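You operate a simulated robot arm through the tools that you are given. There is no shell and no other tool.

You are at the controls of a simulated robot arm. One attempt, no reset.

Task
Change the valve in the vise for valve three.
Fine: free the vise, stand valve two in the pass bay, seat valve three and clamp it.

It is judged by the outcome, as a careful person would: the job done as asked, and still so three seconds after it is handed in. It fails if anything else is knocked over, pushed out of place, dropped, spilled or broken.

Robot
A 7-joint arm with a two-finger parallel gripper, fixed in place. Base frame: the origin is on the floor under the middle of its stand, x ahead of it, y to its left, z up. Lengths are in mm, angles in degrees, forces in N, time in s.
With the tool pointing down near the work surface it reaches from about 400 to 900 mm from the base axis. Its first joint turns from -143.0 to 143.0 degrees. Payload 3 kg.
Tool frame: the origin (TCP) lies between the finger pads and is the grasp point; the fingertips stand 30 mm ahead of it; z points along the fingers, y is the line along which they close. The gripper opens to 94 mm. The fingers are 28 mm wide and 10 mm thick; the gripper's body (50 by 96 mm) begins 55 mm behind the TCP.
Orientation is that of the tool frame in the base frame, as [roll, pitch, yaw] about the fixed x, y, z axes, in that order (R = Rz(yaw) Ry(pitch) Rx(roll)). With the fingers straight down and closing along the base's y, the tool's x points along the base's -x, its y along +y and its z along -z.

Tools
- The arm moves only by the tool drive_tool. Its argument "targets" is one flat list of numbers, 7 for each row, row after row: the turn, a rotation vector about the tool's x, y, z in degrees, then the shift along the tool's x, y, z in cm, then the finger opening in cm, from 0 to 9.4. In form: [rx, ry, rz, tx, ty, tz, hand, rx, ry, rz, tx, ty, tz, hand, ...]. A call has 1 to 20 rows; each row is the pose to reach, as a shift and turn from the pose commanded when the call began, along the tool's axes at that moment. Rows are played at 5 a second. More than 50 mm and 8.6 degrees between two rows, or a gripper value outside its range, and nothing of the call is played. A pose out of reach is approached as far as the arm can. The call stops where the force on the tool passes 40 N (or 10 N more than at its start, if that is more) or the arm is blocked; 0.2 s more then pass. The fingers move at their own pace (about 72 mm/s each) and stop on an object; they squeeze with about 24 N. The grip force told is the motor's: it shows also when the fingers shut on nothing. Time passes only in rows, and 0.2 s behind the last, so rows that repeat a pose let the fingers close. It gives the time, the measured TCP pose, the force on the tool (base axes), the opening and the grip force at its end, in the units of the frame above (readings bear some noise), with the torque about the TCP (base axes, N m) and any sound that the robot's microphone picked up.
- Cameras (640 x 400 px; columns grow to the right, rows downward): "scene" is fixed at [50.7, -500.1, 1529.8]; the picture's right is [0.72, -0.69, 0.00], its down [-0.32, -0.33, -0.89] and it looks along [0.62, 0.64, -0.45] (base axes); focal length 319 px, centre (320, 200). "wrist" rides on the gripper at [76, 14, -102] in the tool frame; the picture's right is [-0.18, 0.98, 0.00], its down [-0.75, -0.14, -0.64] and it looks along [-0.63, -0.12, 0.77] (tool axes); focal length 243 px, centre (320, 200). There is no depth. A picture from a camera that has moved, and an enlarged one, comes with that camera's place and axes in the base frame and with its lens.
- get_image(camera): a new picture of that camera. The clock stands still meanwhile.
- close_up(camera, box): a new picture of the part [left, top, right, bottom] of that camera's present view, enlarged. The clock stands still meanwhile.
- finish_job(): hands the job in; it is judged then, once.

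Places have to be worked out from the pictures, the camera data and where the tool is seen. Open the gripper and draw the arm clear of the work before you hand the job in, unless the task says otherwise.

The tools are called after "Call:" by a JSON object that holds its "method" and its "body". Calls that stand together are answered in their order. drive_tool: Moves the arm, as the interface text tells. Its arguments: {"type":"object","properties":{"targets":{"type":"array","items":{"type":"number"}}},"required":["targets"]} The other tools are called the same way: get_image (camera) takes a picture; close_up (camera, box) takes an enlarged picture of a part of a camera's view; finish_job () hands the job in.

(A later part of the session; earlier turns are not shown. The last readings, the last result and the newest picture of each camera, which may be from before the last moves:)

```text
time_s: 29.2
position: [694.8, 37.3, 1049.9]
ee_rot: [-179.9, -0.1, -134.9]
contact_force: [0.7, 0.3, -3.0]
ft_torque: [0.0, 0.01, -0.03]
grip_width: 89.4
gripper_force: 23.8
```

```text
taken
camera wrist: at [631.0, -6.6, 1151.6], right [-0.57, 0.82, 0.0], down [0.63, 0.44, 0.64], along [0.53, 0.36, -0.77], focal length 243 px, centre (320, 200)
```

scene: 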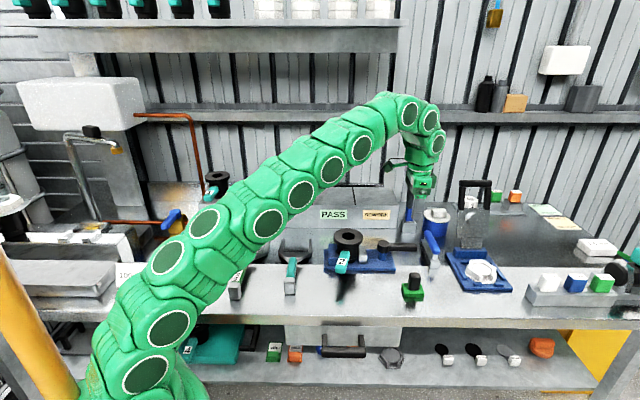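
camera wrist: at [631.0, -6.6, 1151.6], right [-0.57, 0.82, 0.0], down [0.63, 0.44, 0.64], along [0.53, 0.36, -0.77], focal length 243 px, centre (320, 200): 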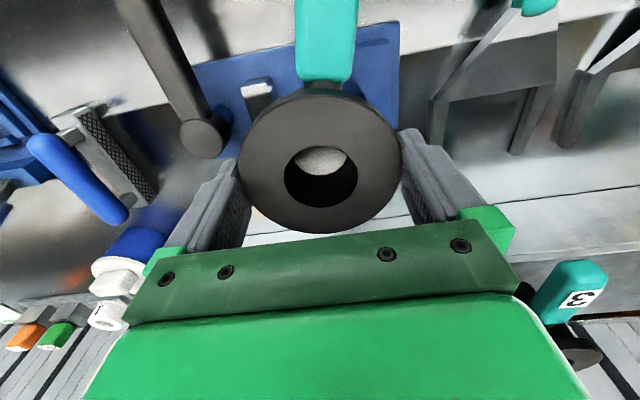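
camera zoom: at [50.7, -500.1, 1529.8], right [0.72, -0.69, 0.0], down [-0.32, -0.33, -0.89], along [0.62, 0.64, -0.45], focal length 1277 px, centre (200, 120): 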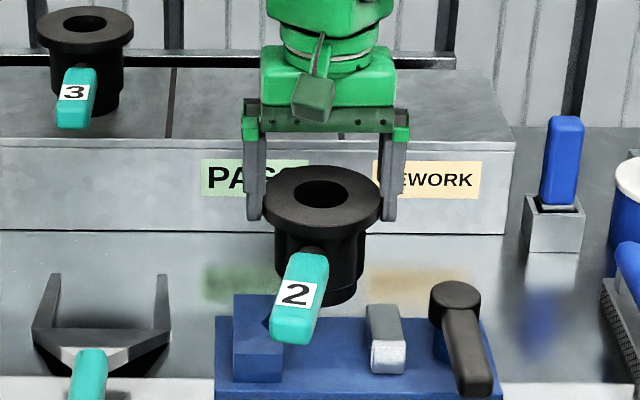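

Valve 2 is held level and clear of the vise; the force readings suggest it weighs only a few newtons. I'll raise it well above the shelf height and carry it over the PASS bay, which I judge to span roughly (757,278), (874,163), (988,282), (867,388).

Call:
{"method": "drive_tool", "body": {"targets": [0, 0, 0, 0, 0, -2.0, 7.5, 0, 0, 0, 0, 0, -4.0, 7.5, 0, 0, 0, 0, 0, -6.0, 7.5, 0, 0, 0, -1.0, 0.3, -7.5, 7.5, 0, 0, -1, -3.2, 0.75, -8.0, 7.5, 0, 0, -2, -5.5, 1.3, -8.0, 7.5, 0, 0, -3, -7.8, 1.85, -8.0, 7.5, 0, 0, -4, -10.1, 2.4, -8.0, 7.5, 0, 0, -5, -12.4, 2.95, -8.0, 7.5, 0, 0, -6, -14.7, 3.5, -8.0, 7.5, 0, 0, -7, -17.0, 4.05, -8.0, 7.5, 0, 0, -8, -19.3, 4.6, -8.0, 7.5, 0, 0, -9, -21.6, 5.15, -8.0, 7.5, 0, 0, -10, -23.5, 5.6, -8.0, 7.5, 0, 0, -10, -25.0, 5.95, -8.0, 7.5, 0, 0, -10, -25.0, 5.95, -8.0, 7.5]}}

Call:
{"method": "get_image", "body": {"camera": "wrist"}}

Call:
{"method": "close_up", "body": {"camera": "scene", "box": [260, 120, 420, 240]}}

```text
time_s: 32.6
position: [805.7, 236.6, 1108.1]
ee_rot: [-179.9, -0.2, -125.0]
contact_force: [0.0, -0.2, -3.5]
ft_torque: [0.0, -0.04, 0.01]
grip_width: 89.3
gripper_force: 23.9
out of reach, approached as far as the arm can: row 13, 14, 15, 16
```

```text
taken
camera wrist: at [751.2, 180.8, 1208.9], right [-0.7, 0.71, 0.0], down [0.55, 0.54, 0.64], along [0.46, 0.45, -0.77], focal length 243 px, centre (320, 200)
```

wrist: 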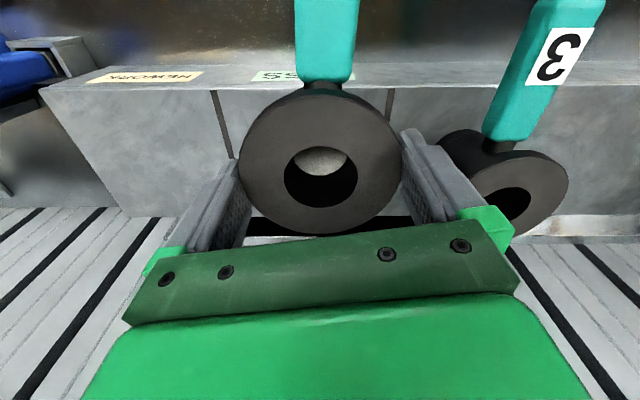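

```text
3.33 times, centred on (340, 180) of scene
camera zoom: at [50.7, -500.1, 1529.8], right [0.72, -0.69, 0.0], down [-0.32, -0.33, -0.89], along [0.62, 0.64, -0.45], focal length 1064 px, centre (253, 267)
```

zoom: 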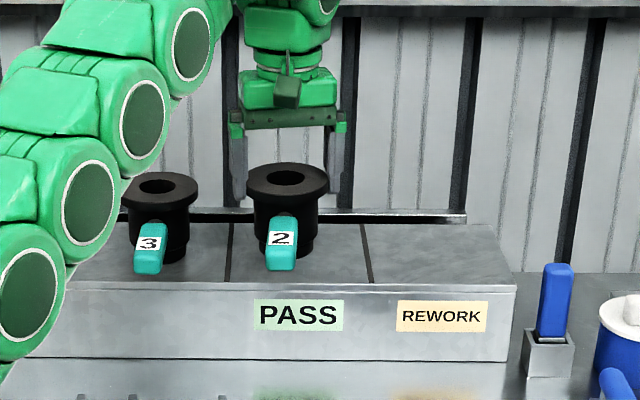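

The arm ran out of reach at r≈840 mm at this height, short of a good spot in the bay. Tilting the tool outward would extend the reach, but then the valve has to be held upright in a tilted tool. So I'll carry valve 2 back, set it down in the open vise, re-grip it with the tool leaned about 15° outward, and return.

Call:
{"method": "drive_tool", "body": {"targets": [0, 0, 2, 2.0, -0.1, 0, 7.5, 0, 0, 4, 4.2, -0.15, 0, 7.5, 0, 0, 6, 6.4, -0.2, 0, 7.5, 0, 0, 8, 8.6, -0.3, 0, 7.5, 0, 0, 10, 10.7, -0.4, 0, 7.5, 0, 0, 10, 12.7, -0.45, 0, 7.5, 0, 0, 10, 12.7, -0.45, 0, 7.5]}}

```text
time_s: 34.2
position: [738.2, 127.3, 1107.8]
ee_rot: [-179.8, 0.0, -135.0]
contact_force: [-0.8, -0.4, -3.6]
ft_torque: [0.0, 0.01, -0.02]
grip_width: 89.2
gripper_force: 24.6
```

The commanded pose follows the measured one, so moves stay predictable. I'll move back over the vise gap and lower to about 12 mm above the plate.

Call:
{"method": "drive_tool", "body": {"targets": [0, 0, 0, 2.4, -0.8, 0, 7.5, 0, 0, 0, 4.8, -1.6, 0, 7.5, 0, 0, 0, 7.1, -2.5, 0, 7.5, 0, 0, 0, 9.4, -3.3, 0, 7.5, 0, 0, 0, 9.4, -3.3, 2.0, 7.5, 0, 0, 0, 9.4, -3.3, 4.0, 7.5, 0, 0, 0, 9.4, -3.3, 6.0, 7.5, 0, 0, 0, 9.4, -3.3, 6.0, 7.5]}}

Call:
{"method": "close_up", "body": {"camera": "scene", "box": [300, 180, 400, 280]}}

Call:
{"method": "close_up", "body": {"camera": "wrist", "box": [200, 0, 440, 180]}}

```text
time_s: 36.0
position: [693.9, 37.9, 1049.1]
ee_rot: [-179.8, -0.2, -135.1]
contact_force: [0.4, 0.4, -3.4]
ft_torque: [-0.01, -0.01, 0.03]
grip_width: 89.5
gripper_force: 23.9
```

```text
4.00 times, centred on (350, 230) of scene
camera zoom: at [50.7, -500.1, 1529.8], right [0.72, -0.69, 0.0], down [-0.32, -0.33, -0.89], along [0.62, 0.64, -0.45], focal length 1277 px, centre (200, 80)
```

zoom: 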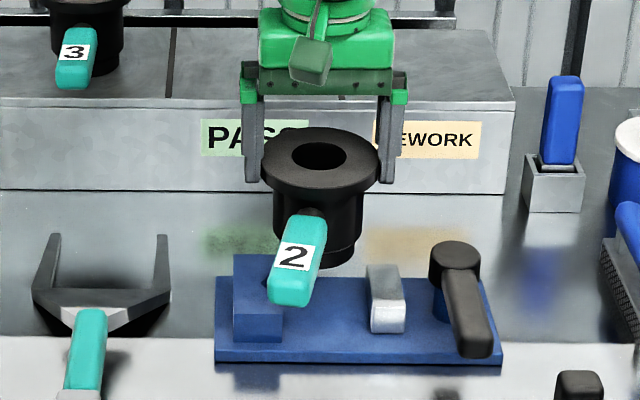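

```text
2.22 times, centred on (320, 90) of wrist
camera zoom: at [629.4, -6.1, 1149.9], right [-0.56, 0.83, 0.0], down [0.63, 0.44, 0.64], along [0.53, 0.36, -0.77], focal length 539 px, centre (320, 444)
```

zoom: 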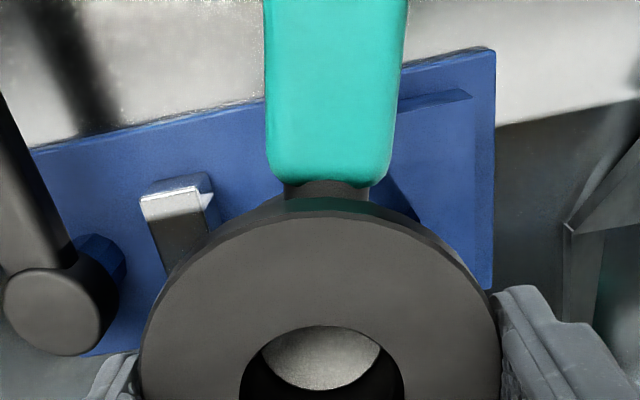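

The valve is above the gap, with the V-jaw at the left and the open jaw at the right. I'll lower it to just above the plate, then creep until it touches.

Call:
{"method": "drive_tool", "body": {"targets": [0, 0, 0, 0, 0, 1.5, 7.5, 0, 0, 0, 0, 0, 3.0, 7.5, 0, 0, 0, 0, 0, 4.5, 7.5, 0, 0, 0, 0, 0, 5.5, 7.5, 0, 0, 0, 0, 0, 5.9, 7.5, 0, 0, 0, 0, 0, 6.1, 7.5, 0, 0, 0, 0, 0, 6.25, 7.5, 0, 0, 0, 0, 0, 6.25, 7.5]}}

```text
time_s: 37.8
position: [694.4, 37.5, 987.0]
ee_rot: [-179.7, 0.1, -135.1]
contact_force: [7.6, -1.5, 17.4]
ft_torque: [-0.16, -0.01, 0.07]
grip_width: 89.5
gripper_force: 23.7
```

It is seated on the plate (about 20 N down). I'll ease off, open, and rise straight up to set the tilt.

Call:
{"method": "drive_tool", "body": {"targets": [0, 0, 0, 0, 0, -0.1, 7.5, 0, 0, 0, 0, 0, -0.1, 9.4, 0, 0, 0, 0, 0, -0.1, 9.4, 0, 0, 0, 0, 0, -0.1, 9.4, 0, 0, 0, 0, 0, -0.8, 9.4, 0, 0, 0, 0, 0, -1.6, 9.4, 0, 0, 0, 0, 0, -3.0, 9.4, 0, 0, 0, 0, 0, -5.0, 9.4, 0, 0, 0, 0, 0, -5.0, 9.4]}}

Call:
{"method": "close_up", "body": {"camera": "scene", "box": [300, 180, 400, 280]}}

Call:
{"method": "close_up", "body": {"camera": "wrist", "box": [200, 60, 440, 240]}}

```text
time_s: 39.8
position: [694.0, 38.9, 1037.0]
ee_rot: [-179.7, -0.1, -134.9]
contact_force: [0.4, -0.4, 0.0]
ft_torque: [0.0, 0.02, -0.02]
grip_width: 94.0
gripper_force: 0.0
```

```text
4.00 times, centred on (350, 230) of scene
camera zoom: at [50.7, -500.1, 1529.8], right [0.72, -0.69, 0.0], down [-0.32, -0.33, -0.89], along [0.62, 0.64, -0.45], focal length 1277 px, centre (200, 80)
```

zoom: 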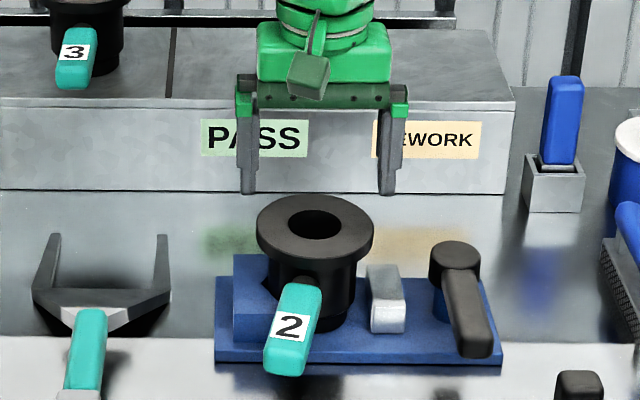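

```text
2.22 times, centred on (320, 150) of wrist
camera zoom: at [629.5, -4.7, 1138.4], right [-0.56, 0.83, 0.0], down [0.63, 0.44, 0.64], along [0.53, 0.36, -0.77], focal length 539 px, centre (320, 311)
```

zoom: 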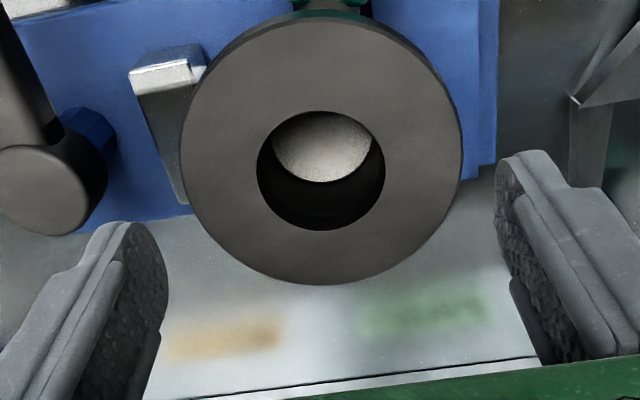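

Valve 2 stands upright in the open vise and the gripper is clear. I'll lean the tool 15° outward about its closing axis and lower until the tips are near the flange top, then check.

Call:
{"method": "drive_tool", "body": {"targets": [0, -5, 0, 0.1, 0.02, 0, 9.4, 0, -10, 0, 0.2, 0.05, 0, 9.4, 0, -15, 0, 0.3, 0.05, 0, 9.4, 0, -15, 0, 0.3, 0.05, 1.0, 9.4, 0, -15, 0, 0.3, 0.05, 1.9, 9.4, 0, -15, 0, 0.3, 0.05, 1.9, 9.4]}}

Call:
{"method": "get_image", "body": {"camera": "wrist"}}

Call:
{"method": "close_up", "body": {"camera": "scene", "box": [310, 190, 390, 270]}}

```text
time_s: 41.2
position: [691.1, 35.4, 1016.6]
ee_rot: [-179.8, 14.9, -134.9]
contact_force: [-0.1, 0.6, -0.5]
ft_torque: [0.0, -0.01, -0.02]
grip_width: 94.1
gripper_force: 0.1
```

```text
taken
camera wrist: at [609.6, -25.3, 1095.1], right [-0.57, 0.82, 0.04], down [0.5, 0.3, 0.81], along [0.66, 0.49, -0.58], focal length 243 px, centre (320, 200)
```

wrist: 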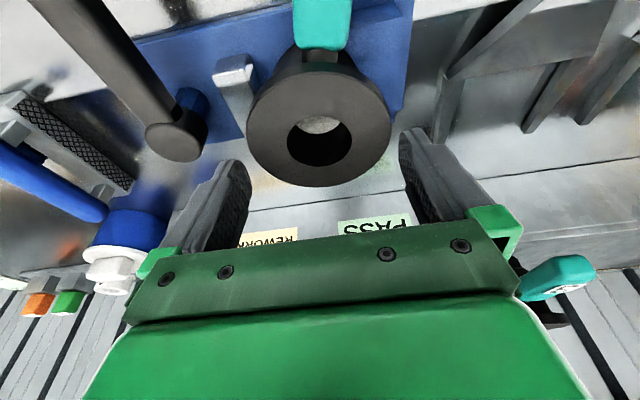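

```text
5.00 times, centred on (350, 230) of scene
camera zoom: at [50.7, -500.1, 1529.8], right [0.72, -0.69, 0.0], down [-0.32, -0.33, -0.89], along [0.62, 0.64, -0.45], focal length 1596 px, centre (170, 50)
```

zoom: 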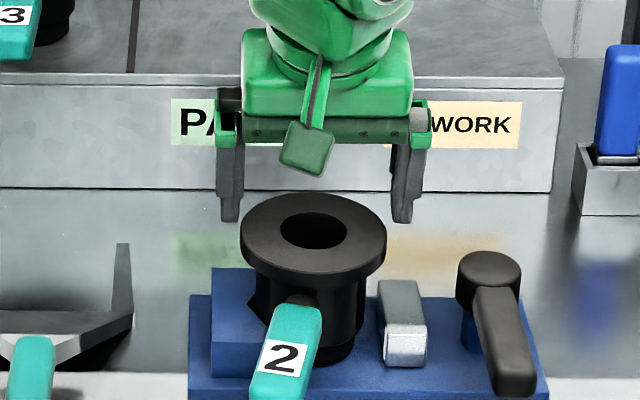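

The lean is right: the tool's axis now points outward, and the wrist geometry shows the flange centred to within half a millimetre. I'll lower vertically around the flange.

Call:
{"method": "drive_tool", "body": {"targets": [0, 0, 0, 0.207, 0, 0.773, 9.4, 0, 0, 0, 0.414, 0, 1.546, 9.4, 0, 0, 0, 0.621, 0, 2.318, 9.4, 0, 0, 0, 0.763, 0, 2.85, 9.4, 0, 0, 0, 0.763, 0, 2.85, 9.4]}}

Call:
{"method": "close_up", "body": {"camera": "scene", "box": [310, 190, 390, 270]}}

Call:
{"method": "close_up", "body": {"camera": "wrist", "box": [200, 60, 440, 240]}}

```text
time_s: 42.4
position: [690.8, 35.0, 988.4]
ee_rot: [-179.9, 14.9, -134.9]
contact_force: [0.4, 0.1, 0.8]
ft_torque: [0.0, 0.01, 0.0]
grip_width: 93.8
gripper_force: 0.0
```

```text
5.00 times, centred on (350, 230) of scene
camera zoom: at [50.7, -500.1, 1529.8], right [0.72, -0.69, 0.0], down [-0.32, -0.33, -0.89], along [0.62, 0.64, -0.45], focal length 1596 px, centre (170, 50)
```

zoom: 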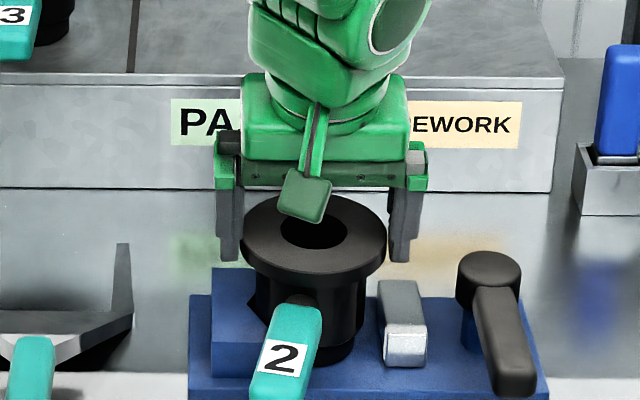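

```text
2.22 times, centred on (320, 150) of wrist
camera zoom: at [609.6, -25.5, 1066.2], right [-0.57, 0.82, 0.04], down [0.5, 0.3, 0.81], along [0.66, 0.49, -0.58], focal length 539 px, centre (320, 311)
```

zoom: 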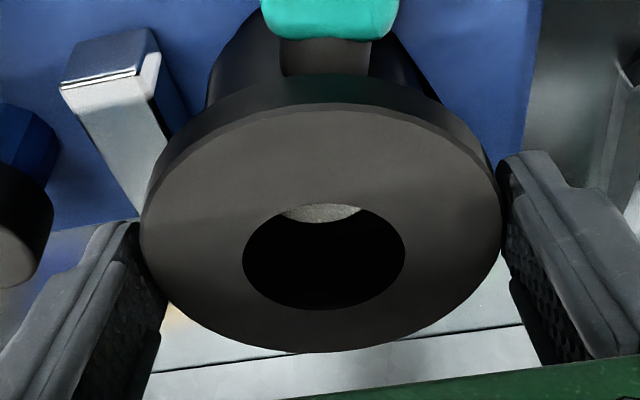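

The fingers are beside the flange with no contact. I'll close and lift a little.

Call:
{"method": "drive_tool", "body": {"targets": [0, 0, 0, 0, 0, 0, 7.5, 0, 0, 0, 0, 0, 0, 7.5, 0, 0, 0, 0, 0, 0, 7.5]}}

Call:
{"method": "drive_tool", "body": {"targets": [0, 0, 0, -0.13, 0, -0.48, 7.5, 0, 0, 0, -0.26, 0, -0.97, 7.5, 0, 0, 0, -0.52, 0, -1.93, 7.5, 0, 0, 0, -0.9, 0, -3.38, 7.5, 0, 0, 0, -1.3, 0, -4.83, 7.5, 0, 0, 0, -1.3, 0, -4.83, 7.5]}}

Call:
{"method": "close_up", "body": {"camera": "scene", "box": [300, 170, 400, 270]}}

Call:
{"method": "get_image", "body": {"camera": "wrist"}}

```text
time_s: 43.2
position: [690.6, 35.1, 988.1]
ee_rot: [-179.9, 14.8, -134.9]
contact_force: [1.3, -1.1, 2.2]
ft_torque: [-0.15, -0.27, 0.03]
grip_width: 89.5
gripper_force: 24.1
```

```text
time_s: 44.6
position: [690.2, 35.1, 1037.5]
ee_rot: [-179.8, 15.0, -134.9]
contact_force: [-0.6, -0.4, -3.2]
ft_torque: [-0.02, -0.01, 0.0]
grip_width: 89.5
gripper_force: 24.2
```

```text
4.00 times, centred on (350, 220) of scene
camera zoom: at [50.7, -500.1, 1529.8], right [0.72, -0.69, 0.0], down [-0.32, -0.33, -0.89], along [0.62, 0.64, -0.45], focal length 1277 px, centre (200, 120)
```

zoom: 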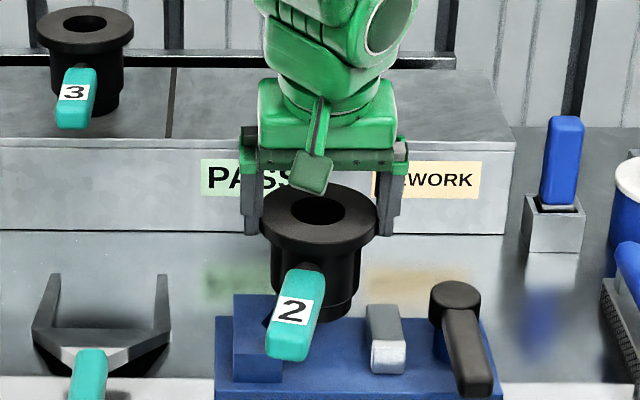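

```text
taken
camera wrist: at [609.4, -25.7, 1115.3], right [-0.57, 0.82, 0.04], down [0.5, 0.3, 0.81], along [0.66, 0.49, -0.58], focal length 243 px, centre (320, 200)
```

wrist: 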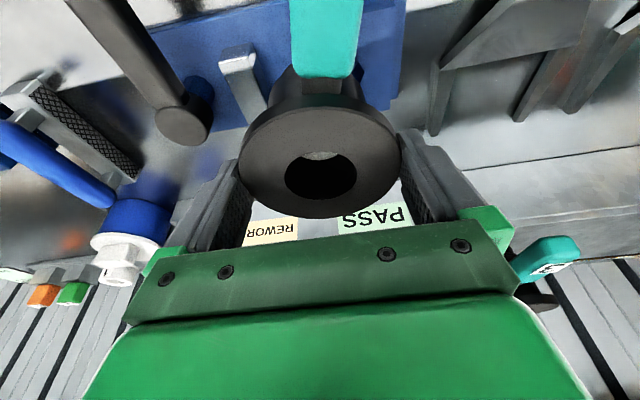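

Valve 2 is lifted and hangs upright in the leaned gripper. I'll raise it and carry it over the PASS bay again.

Call:
{"method": "drive_tool", "body": {"targets": [0, 0, 0, -0.5, 0, -1.85, 7.5, 0, 0, 0, -1.0, 0, -3.7, 7.5, 0, 0, 0, -1.49, 0, -5.55, 7.5, 0, 0, 0, -3.61, 0.45, -4.98, 7.5, 0, 0, 0, -5.74, 0.9, -4.41, 7.5, 0, 0, 0, -7.86, 1.35, -3.85, 7.5, 0, 0, 0, -9.98, 1.8, -3.28, 7.5, 0, 0, 0, -12.1, 2.25, -2.71, 7.5, 0, 0, 0, -14.23, 2.7, -2.14, 7.5, 0, 0, 0, -16.35, 3.15, -1.57, 7.5, 0, 0, 0, -18.47, 3.6, -1.0, 7.5, 0, 0, 0, -20.59, 4.05, -0.43, 7.5, 0, 0, 0, -22.72, 4.5, 0.13, 7.5, 0, 0, 0, -24.84, 4.95, 0.7, 7.5, 0, 0, 0, -26.96, 5.4, 1.27, 7.5, 0, 0, 0, -26.96, 5.4, 1.27, 7.5]}}

Call:
{"method": "get_image", "body": {"camera": "wrist"}}

Call:
{"method": "close_up", "body": {"camera": "scene", "box": [260, 130, 420, 250]}}

```text
time_s: 48.0
position: [836.4, 262.4, 1093.4]
ee_rot: [-179.7, 14.9, -134.9]
contact_force: [0.9, 0.7, -3.4]
ft_torque: [-0.01, 0.01, -0.02]
grip_width: 89.3
gripper_force: 23.9
```

```text
taken
camera wrist: at [756.2, 200.7, 1172.8], right [-0.57, 0.82, 0.04], down [0.5, 0.3, 0.81], along [0.66, 0.49, -0.58], focal length 243 px, centre (320, 200)
```

wrist: 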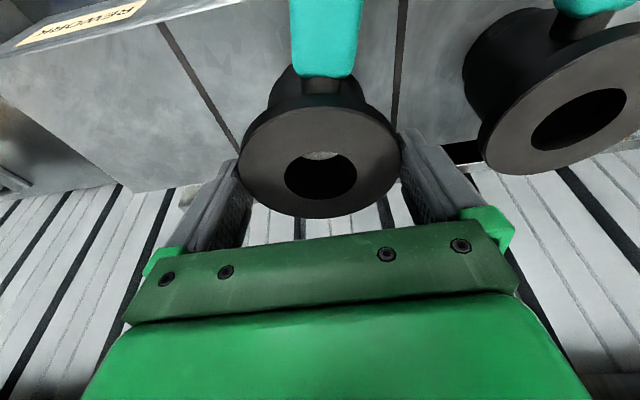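

```text
3.33 times, centred on (340, 190) of scene
camera zoom: at [50.7, -500.1, 1529.8], right [0.72, -0.69, 0.0], down [-0.32, -0.33, -0.89], along [0.62, 0.64, -0.45], focal length 1064 px, centre (253, 233)
```

zoom: 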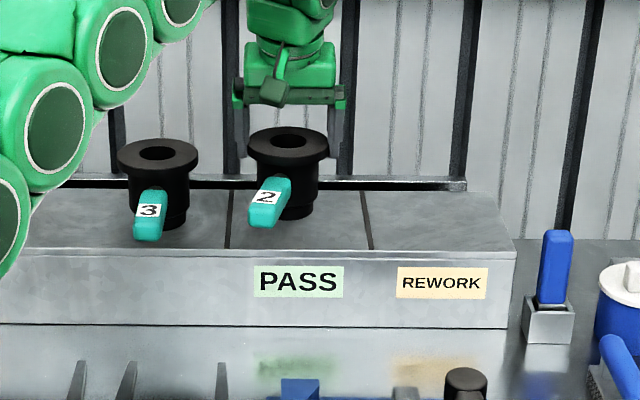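

The valve is above the PASS bay at about (840, 266), roughly 67 mm from the left divider and 59 mm back from the front edge. I'll lower it in small steps until it touches.

Call:
{"method": "drive_tool", "body": {"targets": [0, 0, 0, 0.103, 0, 0.386, 7.5, 0, 0, 0, 0.207, 0, 0.773, 7.5, 0, 0, 0, 0.285, 0, 1.06, 7.5, 0, 0, 0, 0.336, 0, 1.256, 7.5, 0, 0, 0, 0.336, 0, 1.256, 7.5]}}

Call:
{"method": "close_up", "body": {"camera": "scene", "box": [280, 150, 380, 225]}}

```text
time_s: 49.2
position: [840.3, 261.7, 1081.3]
ee_rot: [-179.8, 15.0, -135.0]
contact_force: [0.2, -0.1, -4.4]
ft_torque: [-0.01, 0.0, 0.02]
grip_width: 89.6
gripper_force: 23.8
```

```text
5.33 times, centred on (330, 188) of scene
camera zoom: at [50.7, -500.1, 1529.8], right [0.72, -0.69, 0.0], down [-0.32, -0.33, -0.89], along [0.62, 0.64, -0.45], focal length 1703 px, centre (267, 267)
```

zoom: 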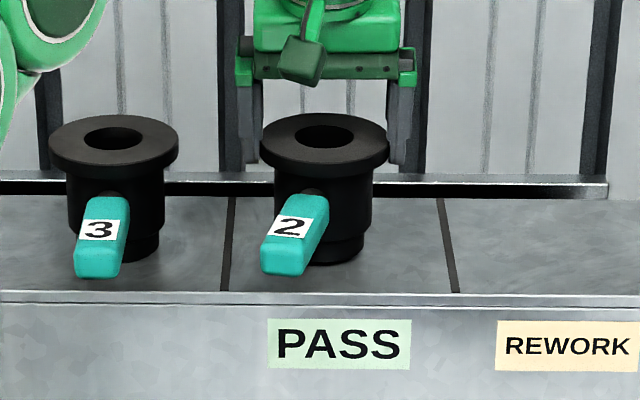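

There is no contact yet at z=1081, and the valve looks just above the shelf. I'll carry on down in small steps.

Call:
{"method": "drive_tool", "body": {"targets": [0, 0, 0, 0.052, 0, 0.193, 7.5, 0, 0, 0, 0.09, 0, 0.338, 7.5, 0, 0, 0, 0.13, 0, 0.483, 7.5, 0, 0, 0, 0.13, 0, 0.483, 7.5]}}

```text
time_s: 50.2
position: [837.9, 262.0, 1076.2]
ee_rot: [-179.8, 14.9, -135.0]
contact_force: [-1.2, 0.6, 3.2]
ft_torque: [-0.11, 0.15, -0.03]
grip_width: 89.6
gripper_force: 23.6
```

First contact at z≈1076: the force went from -4 to +3 N. I'll press about 1.5 mm more so it stands flat.

Call:
{"method": "drive_tool", "body": {"targets": [0, 0, 0, 0.026, 0, 0.097, 7.5, 0, 0, 0, 0.045, 0, 0.17, 7.5, 0, 0, 0, 0.045, 0, 0.17, 7.5]}}

Call:
{"method": "close_up", "body": {"camera": "scene", "box": [280, 150, 380, 225]}}

Call:
{"method": "get_image", "body": {"camera": "wrist"}}

```text
time_s: 51.0
position: [837.7, 261.4, 1075.1]
ee_rot: [-179.8, 15.0, -134.9]
contact_force: [2.0, 5.6, 18.5]
ft_torque: [0.34, -0.03, -0.12]
grip_width: 89.8
gripper_force: 23.7
```

```text
5.33 times, centred on (330, 188) of scene
camera zoom: at [50.7, -500.1, 1529.8], right [0.72, -0.69, 0.0], down [-0.32, -0.33, -0.89], along [0.62, 0.64, -0.45], focal length 1703 px, centre (267, 267)
```

zoom: 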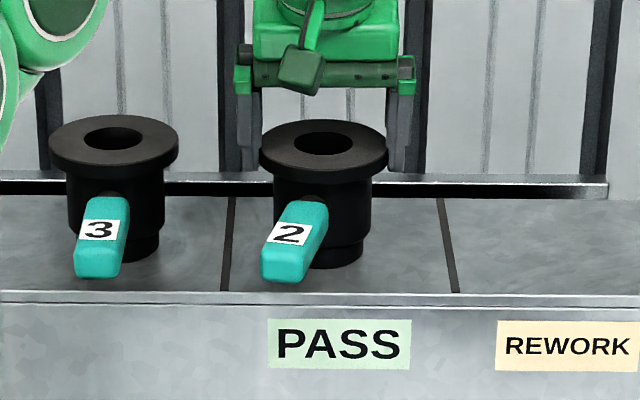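

```text
taken
camera wrist: at [757.4, 200.5, 1153.5], right [-0.57, 0.82, 0.04], down [0.49, 0.3, 0.82], along [0.66, 0.49, -0.58], focal length 243 px, centre (320, 200)
```

wrist: 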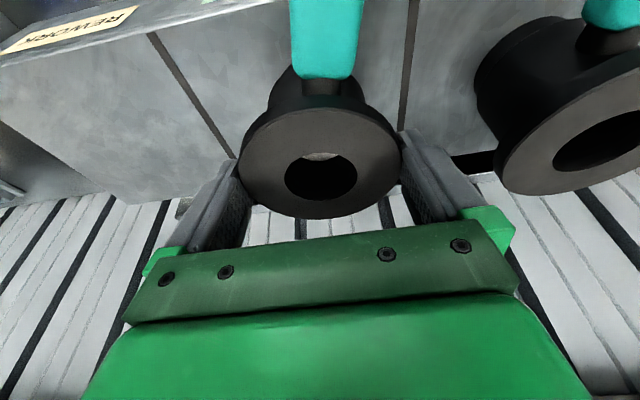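

Valve 2 is standing flat in the PASS bay. I'll ease off, open, wait, and rise straight up until the tips clear the flange.

Call:
{"method": "drive_tool", "body": {"targets": [0, 0, 0, -0.03, 0, -0.11, 7.5, 0, 0, 0, -0.03, 0, -0.11, 9.4, 0, 0, 0, -0.03, 0, -0.11, 9.4, 0, 0, 0, -0.03, 0, -0.11, 9.4, 0, 0, 0, -0.155, 0, -0.58, 9.4, 0, 0, 0, -0.31, 0, -1.16, 9.4, 0, 0, 0, -0.466, 0, -1.74, 9.4, 0, 0, 0, -0.621, 0, -2.32, 9.4, 0, 0, 0, -0.828, 0, -3.09, 9.4, 0, 0, 0, -0.828, 0, -3.09, 9.4]}}

Call:
{"method": "get_image", "body": {"camera": "wrist"}}

Call:
{"method": "close_up", "body": {"camera": "scene", "box": [260, 130, 420, 250]}}

```text
time_s: 53.2
position: [838.9, 262.8, 1106.3]
ee_rot: [-179.9, 15.0, -135.1]
contact_force: [-1.2, -0.4, -0.8]
ft_torque: [0.02, 0.04, 0.0]
grip_width: 94.0
gripper_force: 0.1
```

```text
taken
camera wrist: at [757.7, 201.5, 1184.4], right [-0.57, 0.82, 0.04], down [0.5, 0.3, 0.81], along [0.66, 0.49, -0.58], focal length 243 px, centre (320, 200)
```

wrist: 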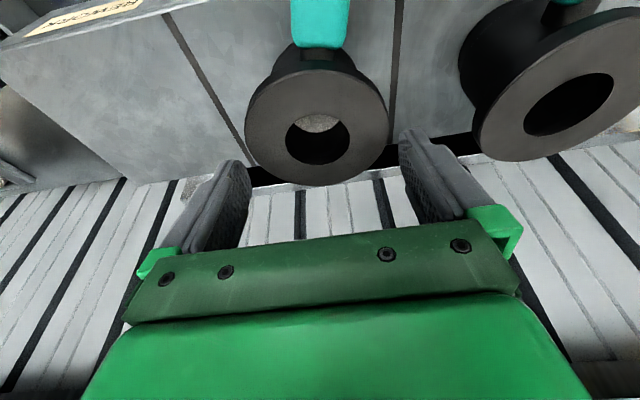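

```text
3.33 times, centred on (340, 190) of scene
camera zoom: at [50.7, -500.1, 1529.8], right [0.72, -0.69, 0.0], down [-0.32, -0.33, -0.89], along [0.62, 0.64, -0.45], focal length 1064 px, centre (253, 233)
```

zoom: 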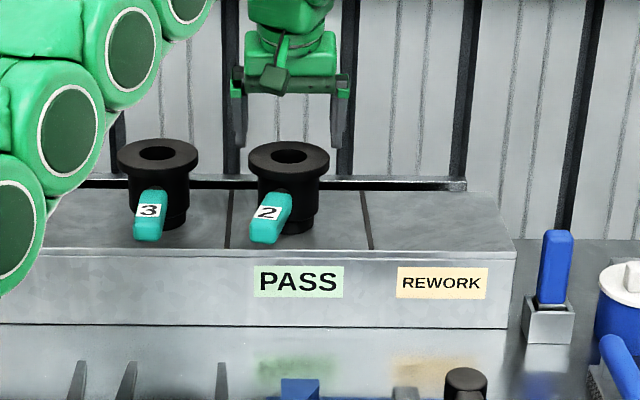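

Valve 2 stands upright in the PASS bay, released. From the scene view, corrected by valve 2's known place, valve 3's axis is at about (741, 372) with its handle pointing to about 224°. I'll rise, swing inward and over to valve 3, keeping the same lean.

Call:
{"method": "drive_tool", "body": {"targets": [0, 0, 0, -0.26, 0, -0.97, 9.4, 0, 0, 0, 1.0, 0.1, -2.9, 9.4, 0, 0, 0, 3.0, 0.2, -3.6, 9.4, 0, 0, 0, 3.2, 2.5, -3.5, 9.4, 0, 0, 0, 2.8, 5.0, -3.4, 9.4, 0, 0, 0, 2.3, 7.5, -3.2, 9.4, 0, 0, 0, 1.6, 10.0, -3.0, 9.4, 0, 0, 0, 1.0, 12.0, -2.9, 9.4, 0, 0, 0, 0.2, 13.5, -2.6, 9.4, 0, 0, 0, -0.94, 14.67, -2.2, 9.4, 0, 0, 0, -0.94, 14.67, -2.2, 9.4]}}

Call:
{"method": "get_image", "body": {"camera": "wrist"}}

Call:
{"method": "close_up", "body": {"camera": "wrist", "box": [200, 30, 440, 210]}}

Call:
{"method": "close_up", "body": {"camera": "scene", "box": [220, 130, 380, 250]}}

```text
time_s: 55.6
position: [739.8, 367.1, 1130.5]
ee_rot: [-179.7, 14.9, -134.8]
contact_force: [-0.1, 0.8, -0.1]
ft_torque: [0.02, -0.01, -0.03]
grip_width: 94.0
gripper_force: 0.0
```

```text
taken
camera wrist: at [658.6, 306.1, 1208.1], right [-0.57, 0.82, 0.04], down [0.5, 0.3, 0.81], along [0.66, 0.49, -0.58], focal length 243 px, centre (320, 200)
```

wrist: 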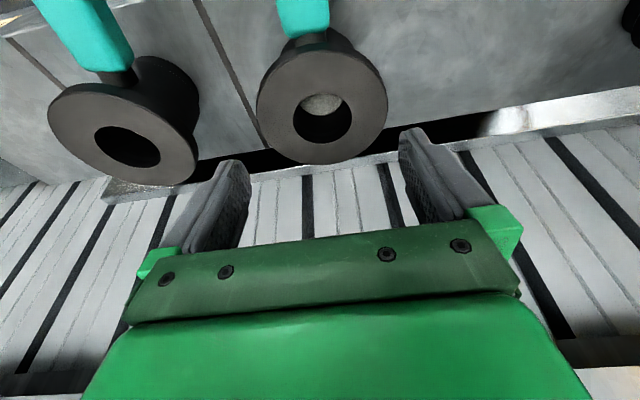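

```text
2.22 times, centred on (320, 120) of wrist
camera zoom: at [658.6, 306.1, 1208.1], right [-0.57, 0.82, 0.04], down [0.5, 0.3, 0.81], along [0.66, 0.49, -0.58], focal length 539 px, centre (320, 378)
```

zoom: 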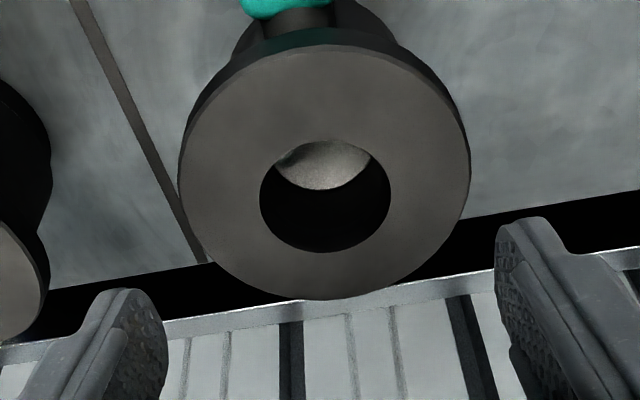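

```text
3.33 times, centred on (300, 190) of scene
camera zoom: at [50.7, -500.1, 1529.8], right [0.72, -0.69, 0.0], down [-0.32, -0.33, -0.89], along [0.62, 0.64, -0.45], focal length 1064 px, centre (387, 233)
```

zoom: 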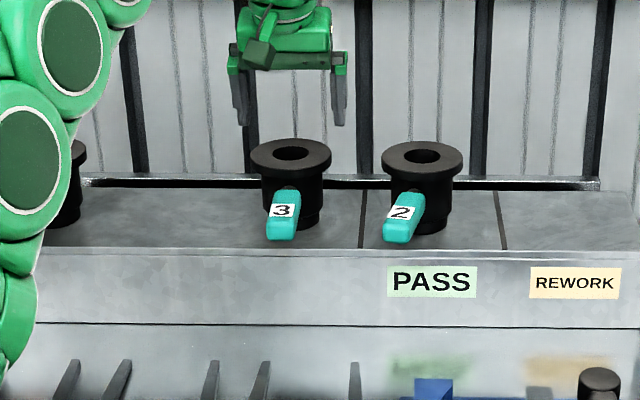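

Measured from the wrist, valve 3's axis is at (740, 373), so the tool needs to go about 4 mm along its closing axis. I'll correct that and lower to just above the flange to check.

Call:
{"method": "drive_tool", "body": {"targets": [0, 0, 0, 0, 0.4, 0, 9.4, 0, 0, 0, 0.26, 0.4, 0.97, 9.4, 0, 0, 0, 0.52, 0.4, 1.93, 9.4, 0, 0, 0, 0.67, 0.4, 2.51, 9.4, 0, 0, 0, 0.67, 0.4, 2.51, 9.4]}}

Call:
{"method": "close_up", "body": {"camera": "wrist", "box": [200, 60, 440, 240]}}

Call:
{"method": "close_up", "body": {"camera": "scene", "box": [240, 140, 340, 240]}}

```text
time_s: 56.8
position: [735.0, 371.4, 1105.0]
ee_rot: [-179.8, 15.0, -134.8]
contact_force: [-0.2, 0.1, 0.5]
ft_torque: [0.0, 0.0, 0.03]
grip_width: 94.2
gripper_force: 0.1
```

```text
2.22 times, centred on (320, 150) of wrist
camera zoom: at [653.9, 310.0, 1183.3], right [-0.57, 0.82, 0.04], down [0.5, 0.3, 0.81], along [0.66, 0.49, -0.58], focal length 539 px, centre (320, 311)
```

zoom: 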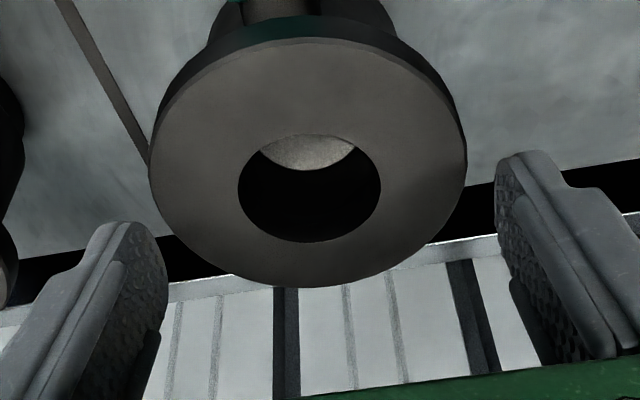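

```text
4.00 times, centred on (290, 190) of scene
camera zoom: at [50.7, -500.1, 1529.8], right [0.72, -0.69, 0.0], down [-0.32, -0.33, -0.89], along [0.62, 0.64, -0.45], focal length 1277 px, centre (440, 240)
```

zoom: 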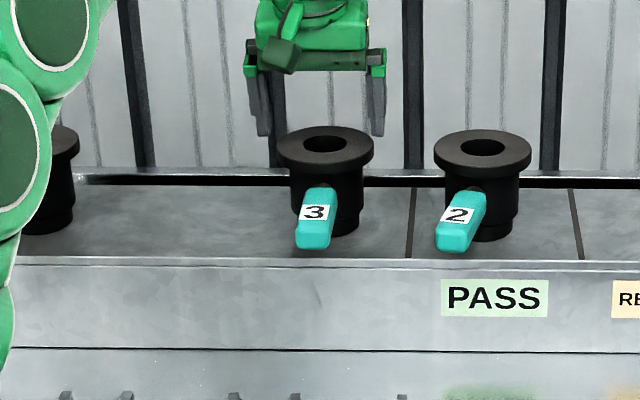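

The wrist says valve 3 is about 2 mm off along the closing axis and the scene suggests a little more. I'll zoom in on both before going lower.

Call:
{"method": "close_up", "body": {"camera": "scene", "box": [295, 150, 345, 190]}}

Call:
{"method": "close_up", "body": {"camera": "wrist", "box": [230, 60, 410, 180]}}

```text
10.00 times, centred on (320, 170) of scene
camera zoom: at [50.7, -500.1, 1529.8], right [0.72, -0.69, 0.0], down [-0.32, -0.33, -0.89], along [0.62, 0.64, -0.45], focal length 3192 px, centre (320, 500)
```

zoom: 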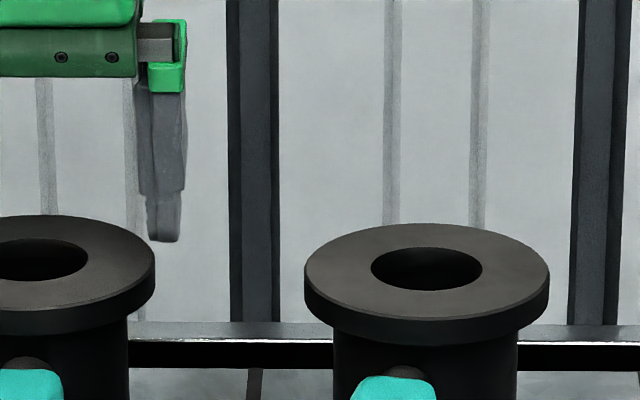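

```text
3.33 times, centred on (320, 120) of wrist
camera zoom: at [653.9, 310.0, 1183.3], right [-0.57, 0.82, 0.04], down [0.5, 0.3, 0.81], along [0.66, 0.49, -0.58], focal length 809 px, centre (320, 467)
```

zoom: 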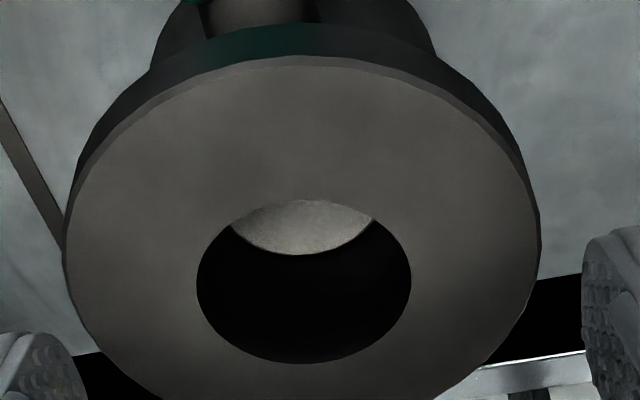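

I'll frame valve 3 and both fingertips in one enlarged scene view.

Call:
{"method": "close_up", "body": {"camera": "scene", "box": [258, 150, 322, 190]}}

```text
10.00 times, centred on (290, 170) of scene
camera zoom: at [50.7, -500.1, 1529.8], right [0.72, -0.69, 0.0], down [-0.32, -0.33, -0.89], along [0.62, 0.64, -0.45], focal length 3192 px, centre (620, 500)
```

zoom: 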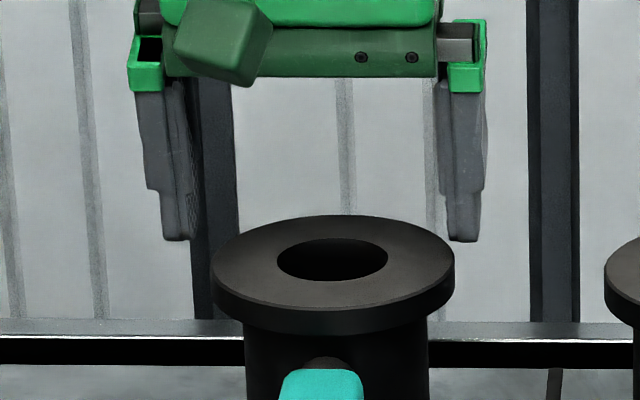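

Combining both views (the wrist calibration checks out against the earlier gripped pictures), valve 3 is about 2.3 mm towards the tool's -y. I'll shift by that and check again at the same height.

Call:
{"method": "drive_tool", "body": {"targets": [0, 0, 0, 0, -0.12, 0, 9.4, 0, 0, 0, 0, -0.24, 0, 9.4, 0, 0, 0, 0, -0.24, 0, 9.4]}}

Call:
{"method": "close_up", "body": {"camera": "scene", "box": [258, 150, 322, 190]}}

Call:
{"method": "close_up", "body": {"camera": "wrist", "box": [200, 60, 440, 240]}}

```text
time_s: 57.6
position: [737.4, 368.6, 1105.0]
ee_rot: [-179.8, 14.8, -134.8]
contact_force: [0.2, 0.1, 0.7]
ft_torque: [-0.01, -0.01, -0.01]
grip_width: 94.0
gripper_force: 0.0
```

```text
10.00 times, centred on (290, 170) of scene
camera zoom: at [50.7, -500.1, 1529.8], right [0.72, -0.69, 0.0], down [-0.32, -0.33, -0.89], along [0.62, 0.64, -0.45], focal length 3192 px, centre (620, 500)
```

zoom: 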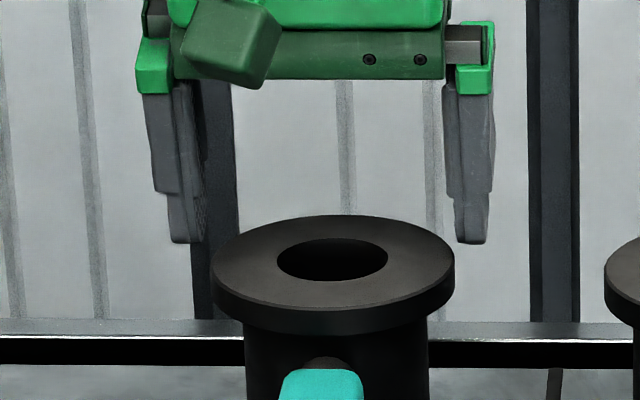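

```text
2.22 times, centred on (320, 150) of wrist
camera zoom: at [655.6, 307.7, 1182.7], right [-0.57, 0.82, 0.04], down [0.5, 0.3, 0.81], along [0.66, 0.49, -0.58], focal length 539 px, centre (320, 311)
```

zoom: 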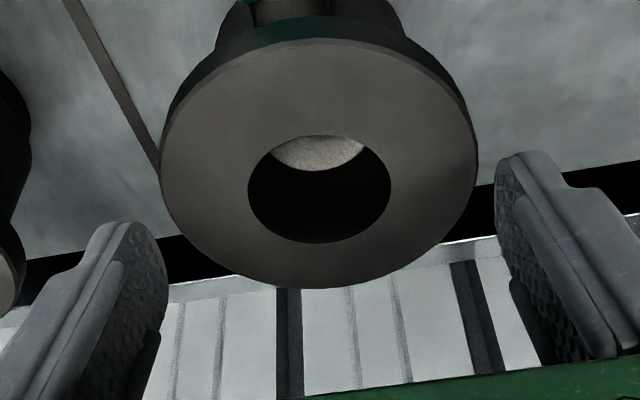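

The wrist reads +0.9 mm and the scene about -1 to -2 mm, so it is centred within the clearance. I'll lower gently past the rim and check for any contact.

Call:
{"method": "drive_tool", "body": {"targets": [0, 0, 0, 0.104, 0, 0.386, 9.4, 0, 0, 0, 0.207, 0, 0.773, 9.4, 0, 0, 0, 0.31, 0, 1.16, 9.4, 0, 0, 0, 0.31, 0, 1.16, 9.4]}}

Call:
{"method": "close_up", "body": {"camera": "scene", "box": [258, 150, 322, 190]}}

Call:
{"method": "close_up", "body": {"camera": "wrist", "box": [200, 60, 440, 240]}}

```text
time_s: 58.6
position: [738.4, 368.7, 1092.1]
ee_rot: [-179.8, 14.9, -134.9]
contact_force: [0.2, -0.7, -0.3]
ft_torque: [0.01, 0.02, 0.01]
grip_width: 93.8
gripper_force: 0.0
```

```text
10.00 times, centred on (290, 170) of scene
camera zoom: at [50.7, -500.1, 1529.8], right [0.72, -0.69, 0.0], down [-0.32, -0.33, -0.89], along [0.62, 0.64, -0.45], focal length 3192 px, centre (620, 500)
```

zoom: 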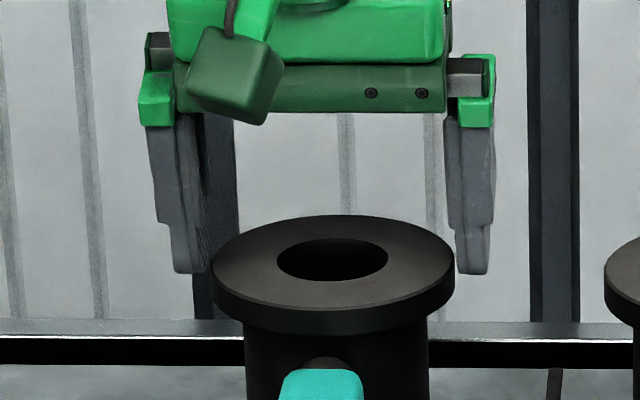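

```text
2.22 times, centred on (320, 150) of wrist
camera zoom: at [656.0, 307.8, 1170.3], right [-0.57, 0.82, 0.04], down [0.5, 0.3, 0.81], along [0.66, 0.49, -0.58], focal length 539 px, centre (320, 311)
```

zoom: 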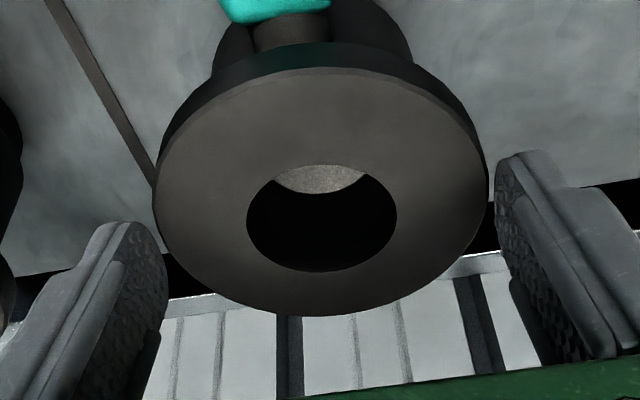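

No contact, and the tips are now beside the rim on both sides. I'll go down the last 16 mm and close.

Call:
{"method": "drive_tool", "body": {"targets": [0, 0, 0, 0.13, 0.03, 0.483, 9.4, 0, 0, 0, 0.26, 0.03, 0.966, 9.4, 0, 0, 0, 0.42, 0.03, 1.57, 9.4, 0, 0, 0, 0.42, 0.03, 1.57, 9.4]}}

Call:
{"method": "close_up", "body": {"camera": "wrist", "box": [200, 60, 440, 240]}}

```text
time_s: 59.6
position: [737.0, 369.6, 1076.0]
ee_rot: [-179.8, 14.7, -134.9]
contact_force: [0.2, 0.1, -0.4]
ft_torque: [-0.02, -0.01, 0.02]
grip_width: 93.8
gripper_force: 0.1
```

```text
2.22 times, centred on (320, 150) of wrist
camera zoom: at [655.9, 308.3, 1153.8], right [-0.57, 0.82, 0.04], down [0.5, 0.3, 0.81], along [0.65, 0.49, -0.58], focal length 539 px, centre (320, 311)
```

zoom: 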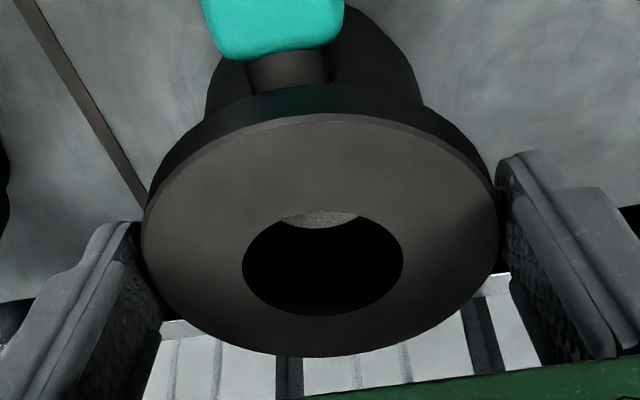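

The flange of valve 3 sits between the pads, as valve 2's did. I'll close and then lift a little.

Call:
{"method": "drive_tool", "body": {"targets": [0, 0, 0, 0, 0, 0, 7.5, 0, 0, 0, 0, 0, 0, 7.5, 0, 0, 0, 0, 0, 0, 7.5]}}

Call:
{"method": "drive_tool", "body": {"targets": [0, 0, 0, -0.104, 0, -0.386, 7.5, 0, 0, 0, -0.26, 0, -0.966, 7.5, 0, 0, 0, -0.52, 0, -1.93, 7.5, 0, 0, 0, -0.52, 0, -1.93, 7.5]}}

Call:
{"method": "close_up", "body": {"camera": "scene", "box": [220, 130, 380, 250]}}

Call:
{"method": "get_image", "body": {"camera": "wrist"}}

```text
time_s: 60.4
position: [737.1, 369.3, 1075.8]
ee_rot: [-179.8, 14.9, -134.8]
contact_force: [-0.3, -0.5, -0.7]
ft_torque: [-0.09, 0.07, 0.0]
grip_width: 91.4
gripper_force: 23.9
```

```text
time_s: 61.4
position: [735.1, 369.1, 1096.3]
ee_rot: [-179.9, 14.9, -134.9]
contact_force: [-0.1, -0.4, -3.6]
ft_torque: [0.02, -0.02, 0.0]
grip_width: 91.2
gripper_force: 24.0
```

```text
3.33 times, centred on (300, 190) of scene
camera zoom: at [50.7, -500.1, 1529.8], right [0.72, -0.69, 0.0], down [-0.32, -0.33, -0.89], along [0.62, 0.64, -0.45], focal length 1064 px, centre (387, 233)
```

zoom: 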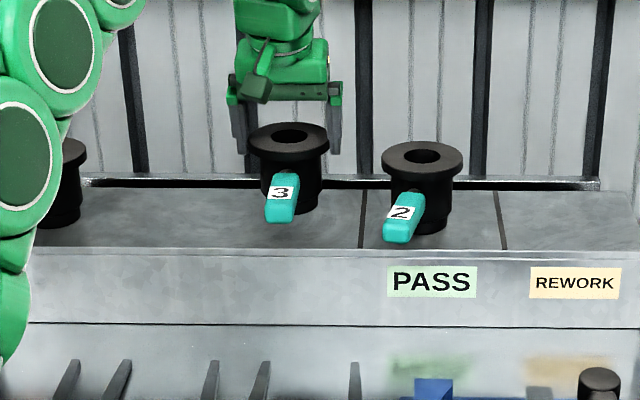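

```text
taken
camera wrist: at [654.6, 307.8, 1174.7], right [-0.57, 0.82, 0.04], down [0.5, 0.3, 0.81], along [0.66, 0.49, -0.58], focal length 243 px, centre (320, 200)
```

wrist: 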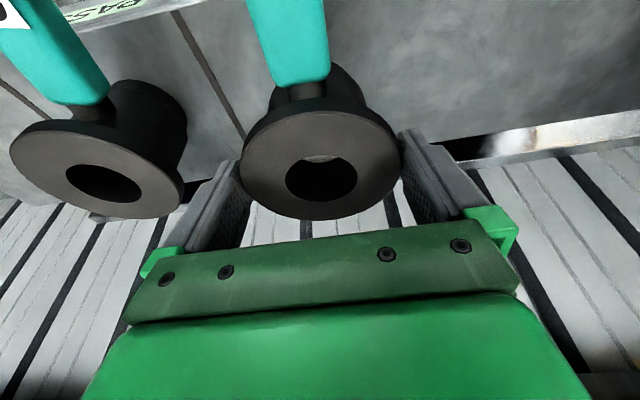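

Valve 3 is lifted level (about 3.6 N). I'll draw it straight back off the shelf first, to stay clear of valve 2's handle, then across to above the vise gap.

Call:
{"method": "drive_tool", "body": {"targets": [0, 0, 0, -0.26, 0, -0.97, 7.5, 0, 0, 0, 2.03, -0.04, -1.58, 7.5, 0, 0, 0, 4.33, -0.08, -2.19, 7.5, 0, 0, 0, 6.62, -0.11, -2.81, 7.5, 0, 0, 0, 8.92, -0.15, -3.42, 7.5, 0, 0, 0, 11.21, -0.19, -4.04, 7.5, 0, 0, 0, 13.5, -0.23, -4.65, 7.5, 0, 0, 0, 15.8, -0.26, -5.27, 7.5, 0, 0, 0, 18.09, -0.3, -5.88, 7.5, 0, 0, 0, 19.0, -2.54, -5.82, 7.5, 0, 0, 0, 19.91, -4.78, -5.76, 7.5, 0, 0, 0, 20.82, -7.02, -5.7, 7.5, 0, 0, 0, 21.73, -9.26, -5.64, 7.5, 0, 0, 0, 22.63, -11.5, -5.58, 7.5, 0, 0, 0, 23.54, -13.75, -5.53, 7.5, 0, 0, 0, 24.45, -15.99, -5.47, 7.5, 0, 0, 0, 25.36, -18.23, -5.41, 7.5, 0, 0, 0, 26.27, -20.47, -5.35, 7.5, 0, 0, 0, 26.27, -20.47, -5.35, 7.5]}}

Call:
{"method": "get_image", "body": {"camera": "wrist"}}

Call:
{"method": "close_up", "body": {"camera": "scene", "box": [280, 160, 420, 280]}}

```text
time_s: 65.4
position: [694.6, 34.3, 1079.9]
ee_rot: [-179.7, 14.9, -134.9]
contact_force: [-0.4, -0.9, -3.5]
ft_torque: [-0.01, -0.04, 0.05]
grip_width: 91.6
gripper_force: 24.2
```

```text
taken
camera wrist: at [613.5, -27.5, 1157.9], right [-0.57, 0.82, 0.04], down [0.5, 0.3, 0.81], along [0.66, 0.49, -0.58], focal length 243 px, centre (320, 200)
```

wrist: 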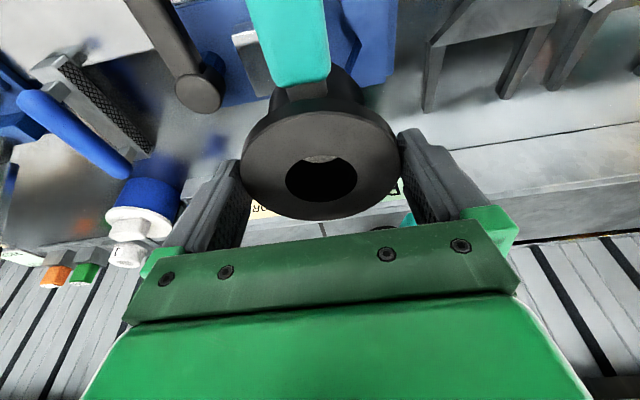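

```text
3.33 times, centred on (350, 220) of scene
camera zoom: at [50.7, -500.1, 1529.8], right [0.72, -0.69, 0.0], down [-0.32, -0.33, -0.89], along [0.62, 0.64, -0.45], focal length 1064 px, centre (220, 133)
```

zoom: 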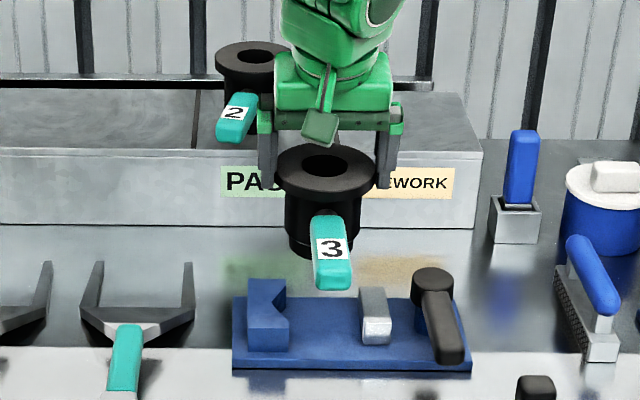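

Valve 3 is over the vise, but reading and picture both put it about 4–5 mm towards the silver jaw from mid-gap. I'll shift it back 4.5 mm and lower until its base is just above the jaws to check.

Call:
{"method": "drive_tool", "body": {"targets": [0, 0, 0, 0, 0.25, 0, 7.5, 0, 0, 0, 0.26, 0.45, 0.966, 7.5, 0, 0, 0, 0.64, 0.45, 2.415, 7.5, 0, 0, 0, 1.165, 0.45, 4.35, 7.5, 0, 0, 0, 1.165, 0.45, 4.35, 7.5]}}

Call:
{"method": "close_up", "body": {"camera": "scene", "box": [310, 190, 410, 290]}}

Call:
{"method": "close_up", "body": {"camera": "wrist", "box": [180, 0, 420, 180]}}

```text
time_s: 66.6
position: [689.6, 37.0, 1034.0]
ee_rot: [-179.8, 14.8, -134.9]
contact_force: [-0.9, -0.8, -3.4]
ft_torque: [0.0, -0.02, 0.01]
grip_width: 91.6
gripper_force: 23.9
```

```text
4.00 times, centred on (360, 240) of scene
camera zoom: at [50.7, -500.1, 1529.8], right [0.72, -0.69, 0.0], down [-0.32, -0.33, -0.89], along [0.62, 0.64, -0.45], focal length 1277 px, centre (160, 40)
```

zoom: 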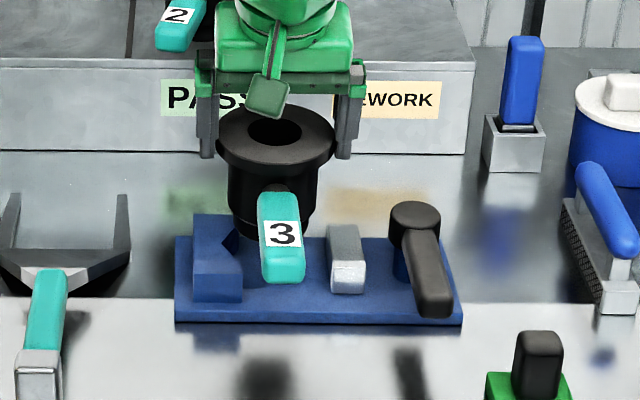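

```text
2.22 times, centred on (300, 90) of wrist
camera zoom: at [608.5, -23.5, 1112.2], right [-0.57, 0.82, 0.04], down [0.5, 0.3, 0.81], along [0.66, 0.49, -0.58], focal length 539 px, centre (364, 444)
```

zoom: 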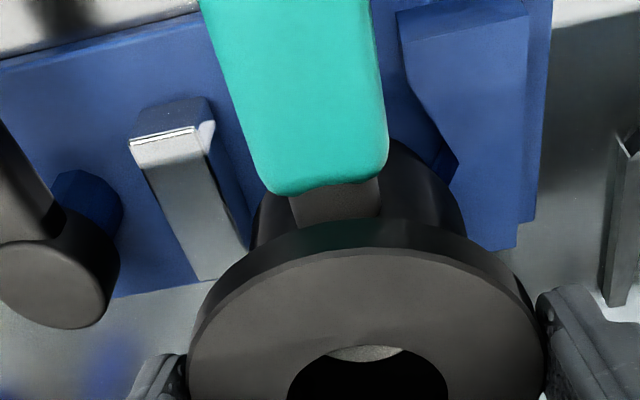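

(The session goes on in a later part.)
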